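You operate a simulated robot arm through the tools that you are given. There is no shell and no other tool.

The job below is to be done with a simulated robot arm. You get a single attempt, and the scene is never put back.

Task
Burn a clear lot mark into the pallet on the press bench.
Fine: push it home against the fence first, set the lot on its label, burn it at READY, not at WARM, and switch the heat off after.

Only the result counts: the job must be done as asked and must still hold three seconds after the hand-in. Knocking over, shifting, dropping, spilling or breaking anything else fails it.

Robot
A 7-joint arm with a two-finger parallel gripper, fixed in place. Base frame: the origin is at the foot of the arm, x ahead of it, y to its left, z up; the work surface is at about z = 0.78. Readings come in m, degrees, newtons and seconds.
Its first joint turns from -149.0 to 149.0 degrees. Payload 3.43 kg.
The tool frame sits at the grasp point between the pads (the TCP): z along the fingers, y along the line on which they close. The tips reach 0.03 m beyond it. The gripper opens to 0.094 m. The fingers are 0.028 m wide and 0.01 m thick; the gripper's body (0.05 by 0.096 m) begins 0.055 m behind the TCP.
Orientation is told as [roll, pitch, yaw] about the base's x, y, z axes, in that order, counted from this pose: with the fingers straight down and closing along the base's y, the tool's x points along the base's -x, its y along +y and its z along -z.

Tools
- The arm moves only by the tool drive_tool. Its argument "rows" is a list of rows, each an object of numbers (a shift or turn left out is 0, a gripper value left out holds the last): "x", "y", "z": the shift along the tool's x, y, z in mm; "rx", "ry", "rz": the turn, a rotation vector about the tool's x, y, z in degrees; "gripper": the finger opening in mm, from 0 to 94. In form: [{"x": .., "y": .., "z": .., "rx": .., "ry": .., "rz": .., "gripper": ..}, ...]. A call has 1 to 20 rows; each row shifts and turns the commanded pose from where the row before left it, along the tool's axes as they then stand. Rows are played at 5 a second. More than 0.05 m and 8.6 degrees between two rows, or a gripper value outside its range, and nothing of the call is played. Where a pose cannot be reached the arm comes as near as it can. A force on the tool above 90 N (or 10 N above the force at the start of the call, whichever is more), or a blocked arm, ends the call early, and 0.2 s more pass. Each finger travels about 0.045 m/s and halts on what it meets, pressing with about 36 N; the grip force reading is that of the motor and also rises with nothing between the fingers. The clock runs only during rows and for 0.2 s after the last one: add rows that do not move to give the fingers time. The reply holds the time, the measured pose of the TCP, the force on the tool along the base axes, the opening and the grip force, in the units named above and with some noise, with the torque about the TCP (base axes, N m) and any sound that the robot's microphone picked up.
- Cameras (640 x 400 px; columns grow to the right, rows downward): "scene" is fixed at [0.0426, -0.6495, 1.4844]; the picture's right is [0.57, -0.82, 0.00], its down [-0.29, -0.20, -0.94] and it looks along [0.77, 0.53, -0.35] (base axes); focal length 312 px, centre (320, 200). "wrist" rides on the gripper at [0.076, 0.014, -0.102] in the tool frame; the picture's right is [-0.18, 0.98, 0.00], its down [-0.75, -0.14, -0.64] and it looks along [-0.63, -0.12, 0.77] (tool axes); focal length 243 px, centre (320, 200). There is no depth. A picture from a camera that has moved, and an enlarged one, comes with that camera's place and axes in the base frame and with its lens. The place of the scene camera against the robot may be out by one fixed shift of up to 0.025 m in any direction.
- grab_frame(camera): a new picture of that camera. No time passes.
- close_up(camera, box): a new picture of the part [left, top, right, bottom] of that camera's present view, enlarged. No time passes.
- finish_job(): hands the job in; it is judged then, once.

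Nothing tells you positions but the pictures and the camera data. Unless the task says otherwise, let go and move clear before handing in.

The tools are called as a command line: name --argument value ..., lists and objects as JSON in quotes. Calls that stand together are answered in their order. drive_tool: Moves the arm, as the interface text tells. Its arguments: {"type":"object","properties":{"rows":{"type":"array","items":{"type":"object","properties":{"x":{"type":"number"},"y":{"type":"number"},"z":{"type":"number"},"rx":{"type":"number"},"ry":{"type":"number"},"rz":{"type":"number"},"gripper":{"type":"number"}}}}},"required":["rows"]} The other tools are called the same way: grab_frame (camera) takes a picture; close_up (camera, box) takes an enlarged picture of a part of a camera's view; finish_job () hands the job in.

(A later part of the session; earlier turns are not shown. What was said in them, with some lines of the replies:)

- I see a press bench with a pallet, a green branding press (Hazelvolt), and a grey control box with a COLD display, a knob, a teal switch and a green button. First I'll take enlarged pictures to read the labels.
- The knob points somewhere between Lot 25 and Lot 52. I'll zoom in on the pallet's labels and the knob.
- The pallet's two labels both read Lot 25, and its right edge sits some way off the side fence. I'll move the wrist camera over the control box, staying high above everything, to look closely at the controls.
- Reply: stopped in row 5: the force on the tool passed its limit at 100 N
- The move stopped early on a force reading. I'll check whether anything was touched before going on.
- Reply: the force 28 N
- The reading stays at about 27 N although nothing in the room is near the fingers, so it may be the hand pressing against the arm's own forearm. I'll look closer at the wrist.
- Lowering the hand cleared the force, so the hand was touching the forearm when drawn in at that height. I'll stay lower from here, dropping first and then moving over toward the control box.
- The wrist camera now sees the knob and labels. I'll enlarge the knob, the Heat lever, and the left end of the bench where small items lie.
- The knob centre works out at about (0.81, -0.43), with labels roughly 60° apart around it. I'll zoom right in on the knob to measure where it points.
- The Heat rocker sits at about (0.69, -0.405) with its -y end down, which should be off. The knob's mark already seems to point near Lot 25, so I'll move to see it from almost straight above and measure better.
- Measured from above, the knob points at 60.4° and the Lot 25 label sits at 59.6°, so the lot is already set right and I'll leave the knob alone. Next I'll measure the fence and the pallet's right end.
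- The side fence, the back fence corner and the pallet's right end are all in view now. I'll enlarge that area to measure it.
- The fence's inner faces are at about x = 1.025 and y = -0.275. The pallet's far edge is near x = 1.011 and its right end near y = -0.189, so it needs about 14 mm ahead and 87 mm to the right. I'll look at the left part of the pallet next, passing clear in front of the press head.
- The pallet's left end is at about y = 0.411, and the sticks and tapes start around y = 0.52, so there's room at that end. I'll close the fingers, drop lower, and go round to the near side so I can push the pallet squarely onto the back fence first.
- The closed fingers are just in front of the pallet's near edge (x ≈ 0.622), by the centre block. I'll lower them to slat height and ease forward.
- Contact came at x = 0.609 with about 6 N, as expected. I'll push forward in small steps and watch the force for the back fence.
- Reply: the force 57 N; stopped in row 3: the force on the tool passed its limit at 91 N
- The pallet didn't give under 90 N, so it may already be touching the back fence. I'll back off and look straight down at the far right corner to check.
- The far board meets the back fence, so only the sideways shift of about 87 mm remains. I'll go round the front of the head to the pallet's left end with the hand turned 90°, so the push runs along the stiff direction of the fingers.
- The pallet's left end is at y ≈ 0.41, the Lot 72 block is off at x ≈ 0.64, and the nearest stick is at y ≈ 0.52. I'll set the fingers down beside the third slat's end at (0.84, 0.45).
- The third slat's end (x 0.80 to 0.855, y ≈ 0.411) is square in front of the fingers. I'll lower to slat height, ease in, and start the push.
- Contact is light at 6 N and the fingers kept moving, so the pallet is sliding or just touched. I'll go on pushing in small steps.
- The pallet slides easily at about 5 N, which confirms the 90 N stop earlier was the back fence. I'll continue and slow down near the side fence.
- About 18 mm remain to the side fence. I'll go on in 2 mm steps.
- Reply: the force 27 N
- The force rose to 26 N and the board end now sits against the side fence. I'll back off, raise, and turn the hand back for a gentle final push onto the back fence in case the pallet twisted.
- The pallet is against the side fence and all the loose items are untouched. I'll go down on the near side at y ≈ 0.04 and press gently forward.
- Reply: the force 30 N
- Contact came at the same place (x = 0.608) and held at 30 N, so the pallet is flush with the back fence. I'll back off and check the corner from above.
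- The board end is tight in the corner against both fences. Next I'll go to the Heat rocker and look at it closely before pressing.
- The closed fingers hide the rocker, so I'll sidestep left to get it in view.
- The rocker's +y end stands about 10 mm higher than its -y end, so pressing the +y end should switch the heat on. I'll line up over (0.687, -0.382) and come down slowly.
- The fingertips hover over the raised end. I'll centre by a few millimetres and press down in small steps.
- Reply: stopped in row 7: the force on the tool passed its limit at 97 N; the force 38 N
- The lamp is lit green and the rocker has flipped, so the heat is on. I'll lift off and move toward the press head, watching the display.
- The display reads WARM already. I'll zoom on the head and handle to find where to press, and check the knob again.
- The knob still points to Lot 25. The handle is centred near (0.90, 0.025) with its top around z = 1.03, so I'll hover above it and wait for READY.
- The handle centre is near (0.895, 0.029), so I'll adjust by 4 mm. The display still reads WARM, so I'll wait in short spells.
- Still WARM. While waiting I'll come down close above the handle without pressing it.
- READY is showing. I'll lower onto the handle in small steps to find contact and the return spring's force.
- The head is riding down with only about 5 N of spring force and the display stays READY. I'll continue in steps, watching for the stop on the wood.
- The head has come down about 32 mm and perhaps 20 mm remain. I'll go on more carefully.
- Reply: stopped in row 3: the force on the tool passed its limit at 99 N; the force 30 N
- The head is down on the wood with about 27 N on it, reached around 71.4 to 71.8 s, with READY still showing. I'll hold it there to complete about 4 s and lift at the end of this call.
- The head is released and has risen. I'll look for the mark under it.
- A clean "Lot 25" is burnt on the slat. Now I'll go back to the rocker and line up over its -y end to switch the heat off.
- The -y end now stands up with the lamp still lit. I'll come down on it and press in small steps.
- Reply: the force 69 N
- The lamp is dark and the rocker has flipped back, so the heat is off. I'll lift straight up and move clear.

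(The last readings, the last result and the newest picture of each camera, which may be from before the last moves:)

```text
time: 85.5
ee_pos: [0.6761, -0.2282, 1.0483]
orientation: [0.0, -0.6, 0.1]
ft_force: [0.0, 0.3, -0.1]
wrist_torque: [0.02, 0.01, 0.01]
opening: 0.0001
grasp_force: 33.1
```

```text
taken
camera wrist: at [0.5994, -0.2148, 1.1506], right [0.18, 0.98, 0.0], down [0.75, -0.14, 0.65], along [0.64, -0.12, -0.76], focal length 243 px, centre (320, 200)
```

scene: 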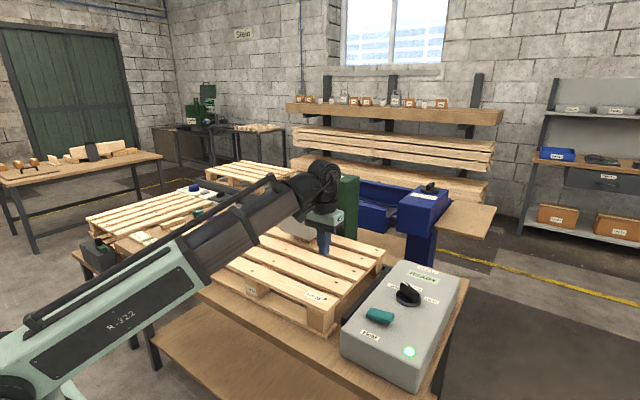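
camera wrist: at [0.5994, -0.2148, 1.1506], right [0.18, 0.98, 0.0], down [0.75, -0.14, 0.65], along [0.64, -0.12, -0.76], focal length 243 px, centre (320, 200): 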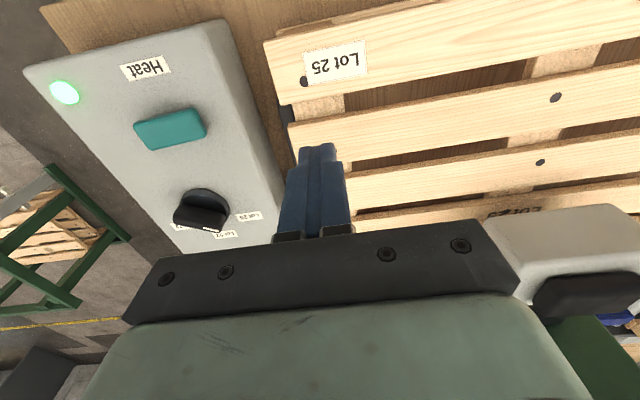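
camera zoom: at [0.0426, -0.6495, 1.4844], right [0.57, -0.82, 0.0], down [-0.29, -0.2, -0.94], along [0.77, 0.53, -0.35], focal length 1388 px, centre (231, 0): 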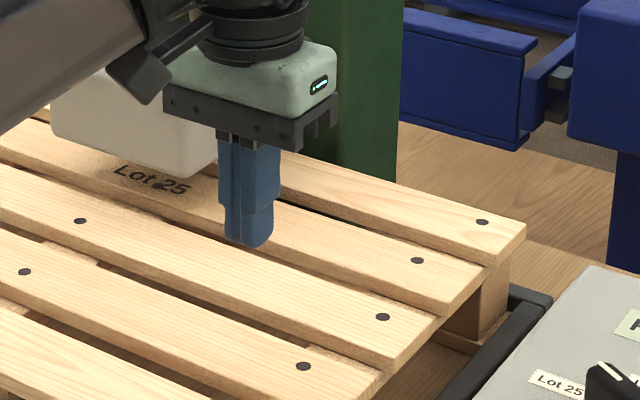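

The rocker flipped back on as I lifted: the lamp is lit again, so that press didn't latch. I'll go back, press the -y end fully to its stop, hold briefly, and lift slowly while watching the lamp.

drive_tool --rows '[{"x": -3, "y": -40}, {"x": -3, "y": -40}, {"x": -3, "y": -40}, {"x": -1, "y": -40}, {"y": -42}, {"z": 30}, {"z": 30}, {"z": 30}, {"z": 15}, {"z": 0}]'

close_up --camera "scene" --box '[350, 290, 430, 370]'

close_up --camera "wrist" --box '[220, 40, 440, 200]'

```text
time: 87.7
ee_pos: [0.688, -0.4319, 0.9441]
orientation: [0.1, -0.7, 0.1]
ft_force: [-0.6, 0.1, 0.5]
wrist_torque: [0.03, -0.02, -0.01]
opening: 0.0
grasp_force: 33.1
```

```text
5.00 times, centred on (390, 330) of scene
camera zoom: at [0.0426, -0.6495, 1.4844], right [0.57, -0.82, 0.0], down [-0.29, -0.2, -0.94], along [0.77, 0.53, -0.35], focal length 1562 px, centre (-30, -450)
```

zoom: 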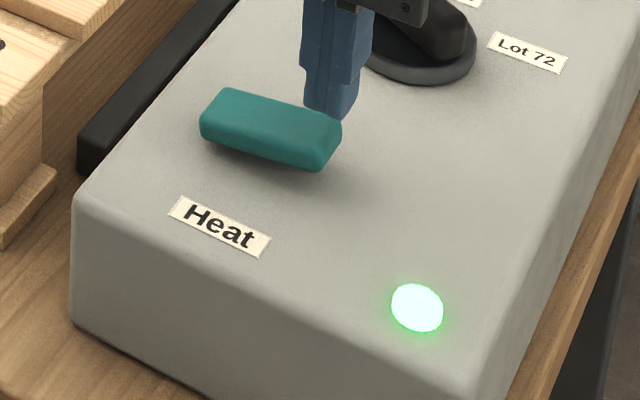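

```text
2.50 times, centred on (330, 120) of wrist
camera zoom: at [0.6106, -0.4181, 1.0459], right [0.18, 0.98, 0.0], down [0.75, -0.14, 0.65], along [0.64, -0.12, -0.76], focal length 606 px, centre (295, 400)
```

zoom: 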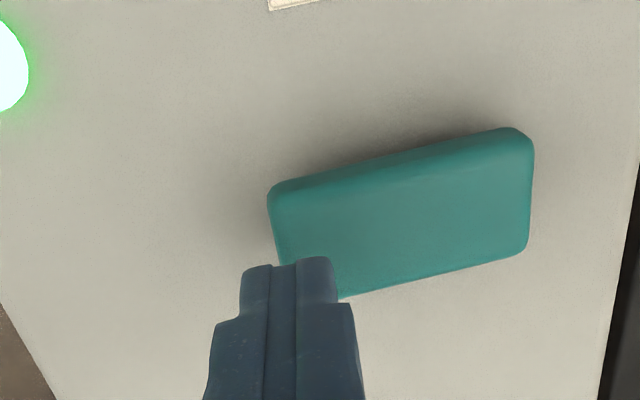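

The fingertips overhang the rocker's end by several millimetres. I'll shift 7 mm inward so they bear fully on it, then press to the stop.

drive_tool --rows '[{"x": 1, "y": 7}, {"z": 10}, {"z": 5}, {"z": 3}, {"z": 2}, {"z": 2}, {"z": 2}, {"z": 2}, {"z": 2}]'

close_up --camera "scene" --box '[350, 290, 430, 370]'

```text
time: 89.5
ee_pos: [0.6847, -0.4251, 0.9233]
orientation: [-0.4, -0.8, 0.0]
ft_force: [-9.7, 0.7, 25.8]
wrist_torque: [0.27, 0.59, 0.07]
opening: 0.0
grasp_force: 33.0
stopped in row 9: the force on the tool passed its limit at 96 N (the readings are from after the stop); the commanded pose is now the measured one
```

```text
5.00 times, centred on (390, 330) of scene
camera zoom: at [0.0426, -0.6495, 1.4844], right [0.57, -0.82, 0.0], down [-0.29, -0.2, -0.94], along [0.77, 0.53, -0.35], focal length 1562 px, centre (-30, -450)
```

zoom: 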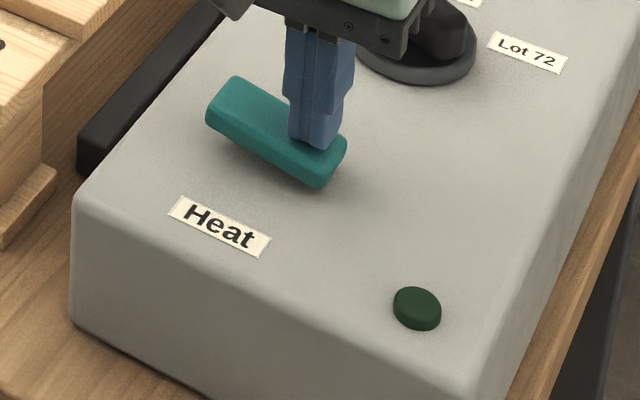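

The lamp is off with the rocker at its stop. I'll lift straight up a millimetre at a time and check that it stays off.

drive_tool --rows '[{"z": 0}, {"z": -1}, {"z": -1}, {"z": -1}, {"z": -1}, {"z": -1}]'

close_up --camera "scene" --box '[350, 290, 430, 370]'

drive_tool --rows '[{"z": -2}, {"z": -3}, {"z": -5}, {"z": 0}]'

close_up --camera "scene" --box '[350, 290, 430, 370]'

```text
time: 90.9
ee_pos: [0.6878, -0.424, 0.9266]
orientation: [-0.3, -0.8, 0.0]
ft_force: [0.3, -1.7, 1.4]
wrist_torque: [0.01, -0.02, 0.02]
opening: 0.0
grasp_force: 32.9
```

```text
5.00 times, centred on (390, 330) of scene
camera zoom: at [0.0426, -0.6495, 1.4844], right [0.57, -0.82, 0.0], down [-0.29, -0.2, -0.94], along [0.77, 0.53, -0.35], focal length 1562 px, centre (-30, -450)
```

zoom: 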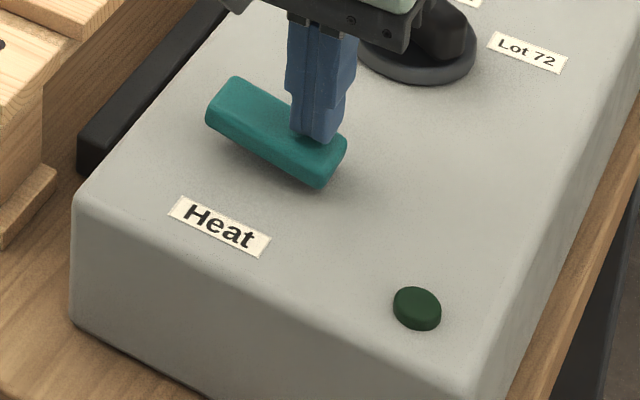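

```text
time: 91.9
ee_pos: [0.6859, -0.4245, 0.9372]
orientation: [-0.3, -0.9, 0.0]
ft_force: [-0.3, -0.4, -0.5]
wrist_torque: [-0.01, 0.03, -0.02]
opening: 0.0
grasp_force: 32.6
```

```text
5.00 times, centred on (390, 330) of scene
camera zoom: at [0.0426, -0.6495, 1.4844], right [0.57, -0.82, 0.0], down [-0.29, -0.2, -0.94], along [0.77, 0.53, -0.35], focal length 1562 px, centre (-30, -450)
```

zoom: 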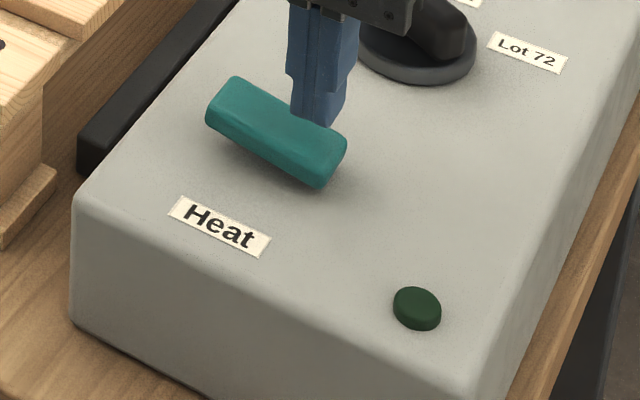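

It now stays off with the fingers clear. I'll raise in stages and keep checking.

drive_tool --rows '[{"z": -10}, {"z": -20}, {"z": -30}, {"z": -30}, {"z": 0}]'

close_up --camera "scene" --box '[350, 290, 430, 370]'

drive_tool --rows '[{"x": 15, "y": 40}, {"x": 15, "y": 40}, {"x": 10, "y": 40}, {"y": 40}, {"z": 0}]'

grab_frame --camera "scene"

close_up --camera "scene" --box '[330, 250, 470, 380]'

grab_frame --camera "wrist"

```text
time: 93.1
ee_pos: [0.6849, -0.4229, 1.0272]
orientation: [-0.3, -0.8, 0.1]
ft_force: [0.8, 0.7, -0.5]
wrist_torque: [0.03, 0.0, -0.01]
opening: 0.0001
grasp_force: 33.3
```

```text
5.00 times, centred on (390, 330) of scene
camera zoom: at [0.0426, -0.6495, 1.4844], right [0.57, -0.82, 0.0], down [-0.29, -0.2, -0.94], along [0.77, 0.53, -0.35], focal length 1562 px, centre (-30, -450)
```

zoom: 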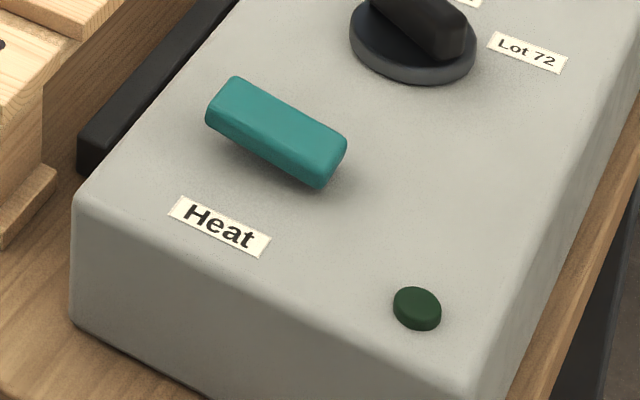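

```text
time: 94.3
ee_pos: [0.6448, -0.263, 1.0254]
orientation: [-0.3, -0.8, 0.0]
ft_force: [-0.1, -0.3, -0.4]
wrist_torque: [0.0, -0.02, 0.02]
opening: 0.0
grasp_force: 32.9
```

```text
taken
```

scene: 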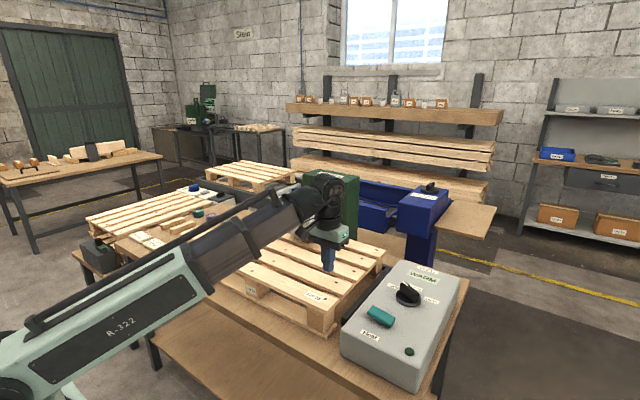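

```text
3.08 times, centred on (400, 315) of scene
camera zoom: at [0.0426, -0.6495, 1.4844], right [0.57, -0.82, 0.0], down [-0.29, -0.2, -0.94], along [0.77, 0.53, -0.35], focal length 961 px, centre (74, -154)
```

zoom: 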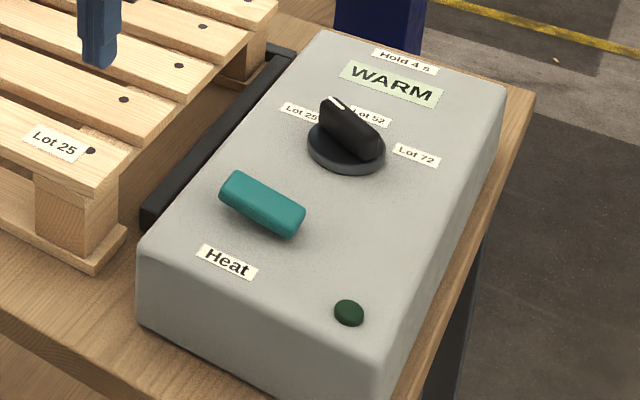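

```text
taken
camera wrist: at [0.5676, -0.2489, 1.1277], right [0.18, 0.98, 0.0], down [0.74, -0.14, 0.65], along [0.64, -0.12, -0.76], focal length 243 px, centre (320, 200)
```

wrist: 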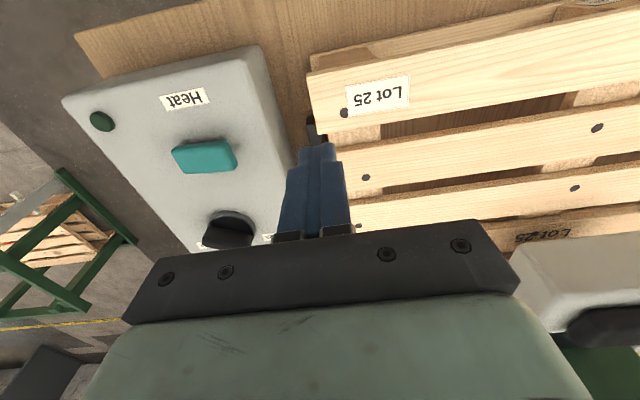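

The heat is off and the display is falling back to WARM. I'll wait a few seconds to be sure it holds, then check the mark, the pallet in the corner and the loose items.

drive_tool --rows '[{"x": 10, "y": 30}, {"y": 30}, {"z": 0}, {"z": 0}, {"z": 0}, {"z": 0}, {"z": 0}, {"z": 0}, {"z": 0}, {"z": 0}, {"z": 0}, {"z": 0}, {"z": 0}, {"z": 0}, {"z": 0}, {"z": 0}]'

close_up --camera "scene" --box '[330, 250, 470, 380]'

close_up --camera "wrist" --box '[440, 160, 640, 300]'

close_up --camera "scene" --box '[330, 240, 400, 290]'

grab_frame --camera "scene"

```text
time: 97.7
ee_pos: [0.6358, -0.2032, 1.0267]
orientation: [-0.2, -0.7, 0.0]
ft_force: [0.0, -0.2, -0.6]
wrist_torque: [-0.01, 0.0, 0.0]
opening: 0.0
grasp_force: 33.2
```

```text
3.08 times, centred on (400, 315) of scene
camera zoom: at [0.0426, -0.6495, 1.4844], right [0.57, -0.82, 0.0], down [-0.29, -0.2, -0.94], along [0.77, 0.53, -0.35], focal length 961 px, centre (74, -154)
```

zoom: 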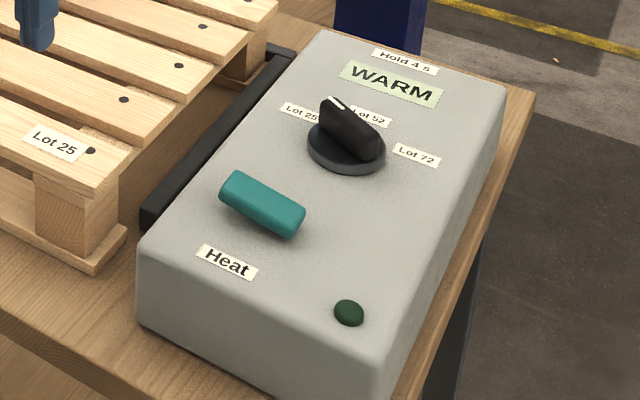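

```text
2.86 times, centred on (540, 230) of wrist
camera zoom: at [0.5589, -0.1886, 1.1275], right [0.18, 0.98, 0.0], down [0.74, -0.14, 0.65], along [0.64, -0.12, -0.76], focal length 693 px, centre (-309, 114)
```

zoom: 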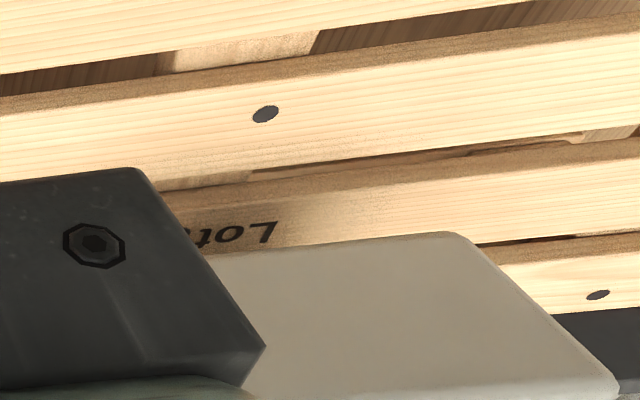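

```text
8.00 times, centred on (365, 265) of scene
camera zoom: at [0.0426, -0.6495, 1.4844], right [0.57, -0.82, 0.0], down [-0.29, -0.2, -0.94], along [0.77, 0.53, -0.35], focal length 2498 px, centre (-40, -320)
```

zoom: 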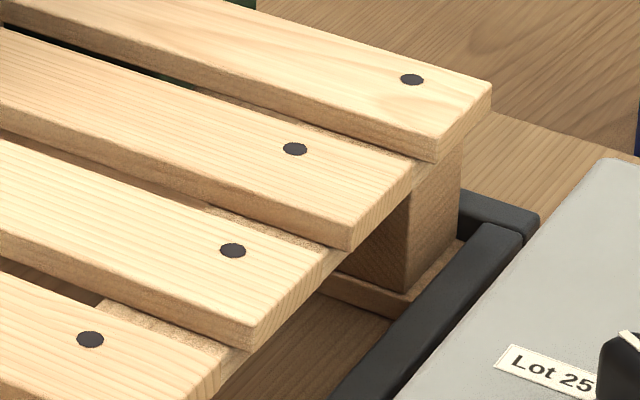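

```text
taken
```

scene: 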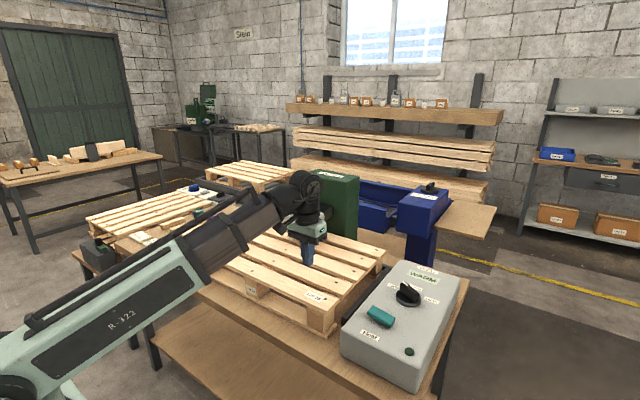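

Everything checks out: "Lot 25" is burnt crisply on the slat, the pallet is home in the fence corner, and the knob is on Lot 25. The heat has stayed off for over five seconds, the arm is clear, and I see nothing else disturbed, so I'm handing in.

finish_job

```text
The job is handed in.
```

The pallet is burnt with a crisp "Lot 25" mark, the heat is off, and the job is handed in. I haven't seen the verdict.

- **Pallet:** it now sits in the fence corner. The back edge was already touching its fence, so I only had to push the pallet about 8 cm sideways to reach the side fence. I then pressed it once more against the back.
- **Lot:** both labels on the pallet read Lot 25. The knob already pointed there, so I left it alone.
- **Burn:** the display read READY before I pressed and while the head was down. I held the head on the wood for roughly 4 to 4.5 seconds.
- **Heat off:** the first press on the Heat switch sprang back on when I lifted. The second press held: the lamp stayed dark for more than five seconds and the display fell back to WARM.

I saw nothing else moved or knocked over. Early on, the hand pressed against the robot's own forearm and stopped the move; I lowered the arm and it cleared.
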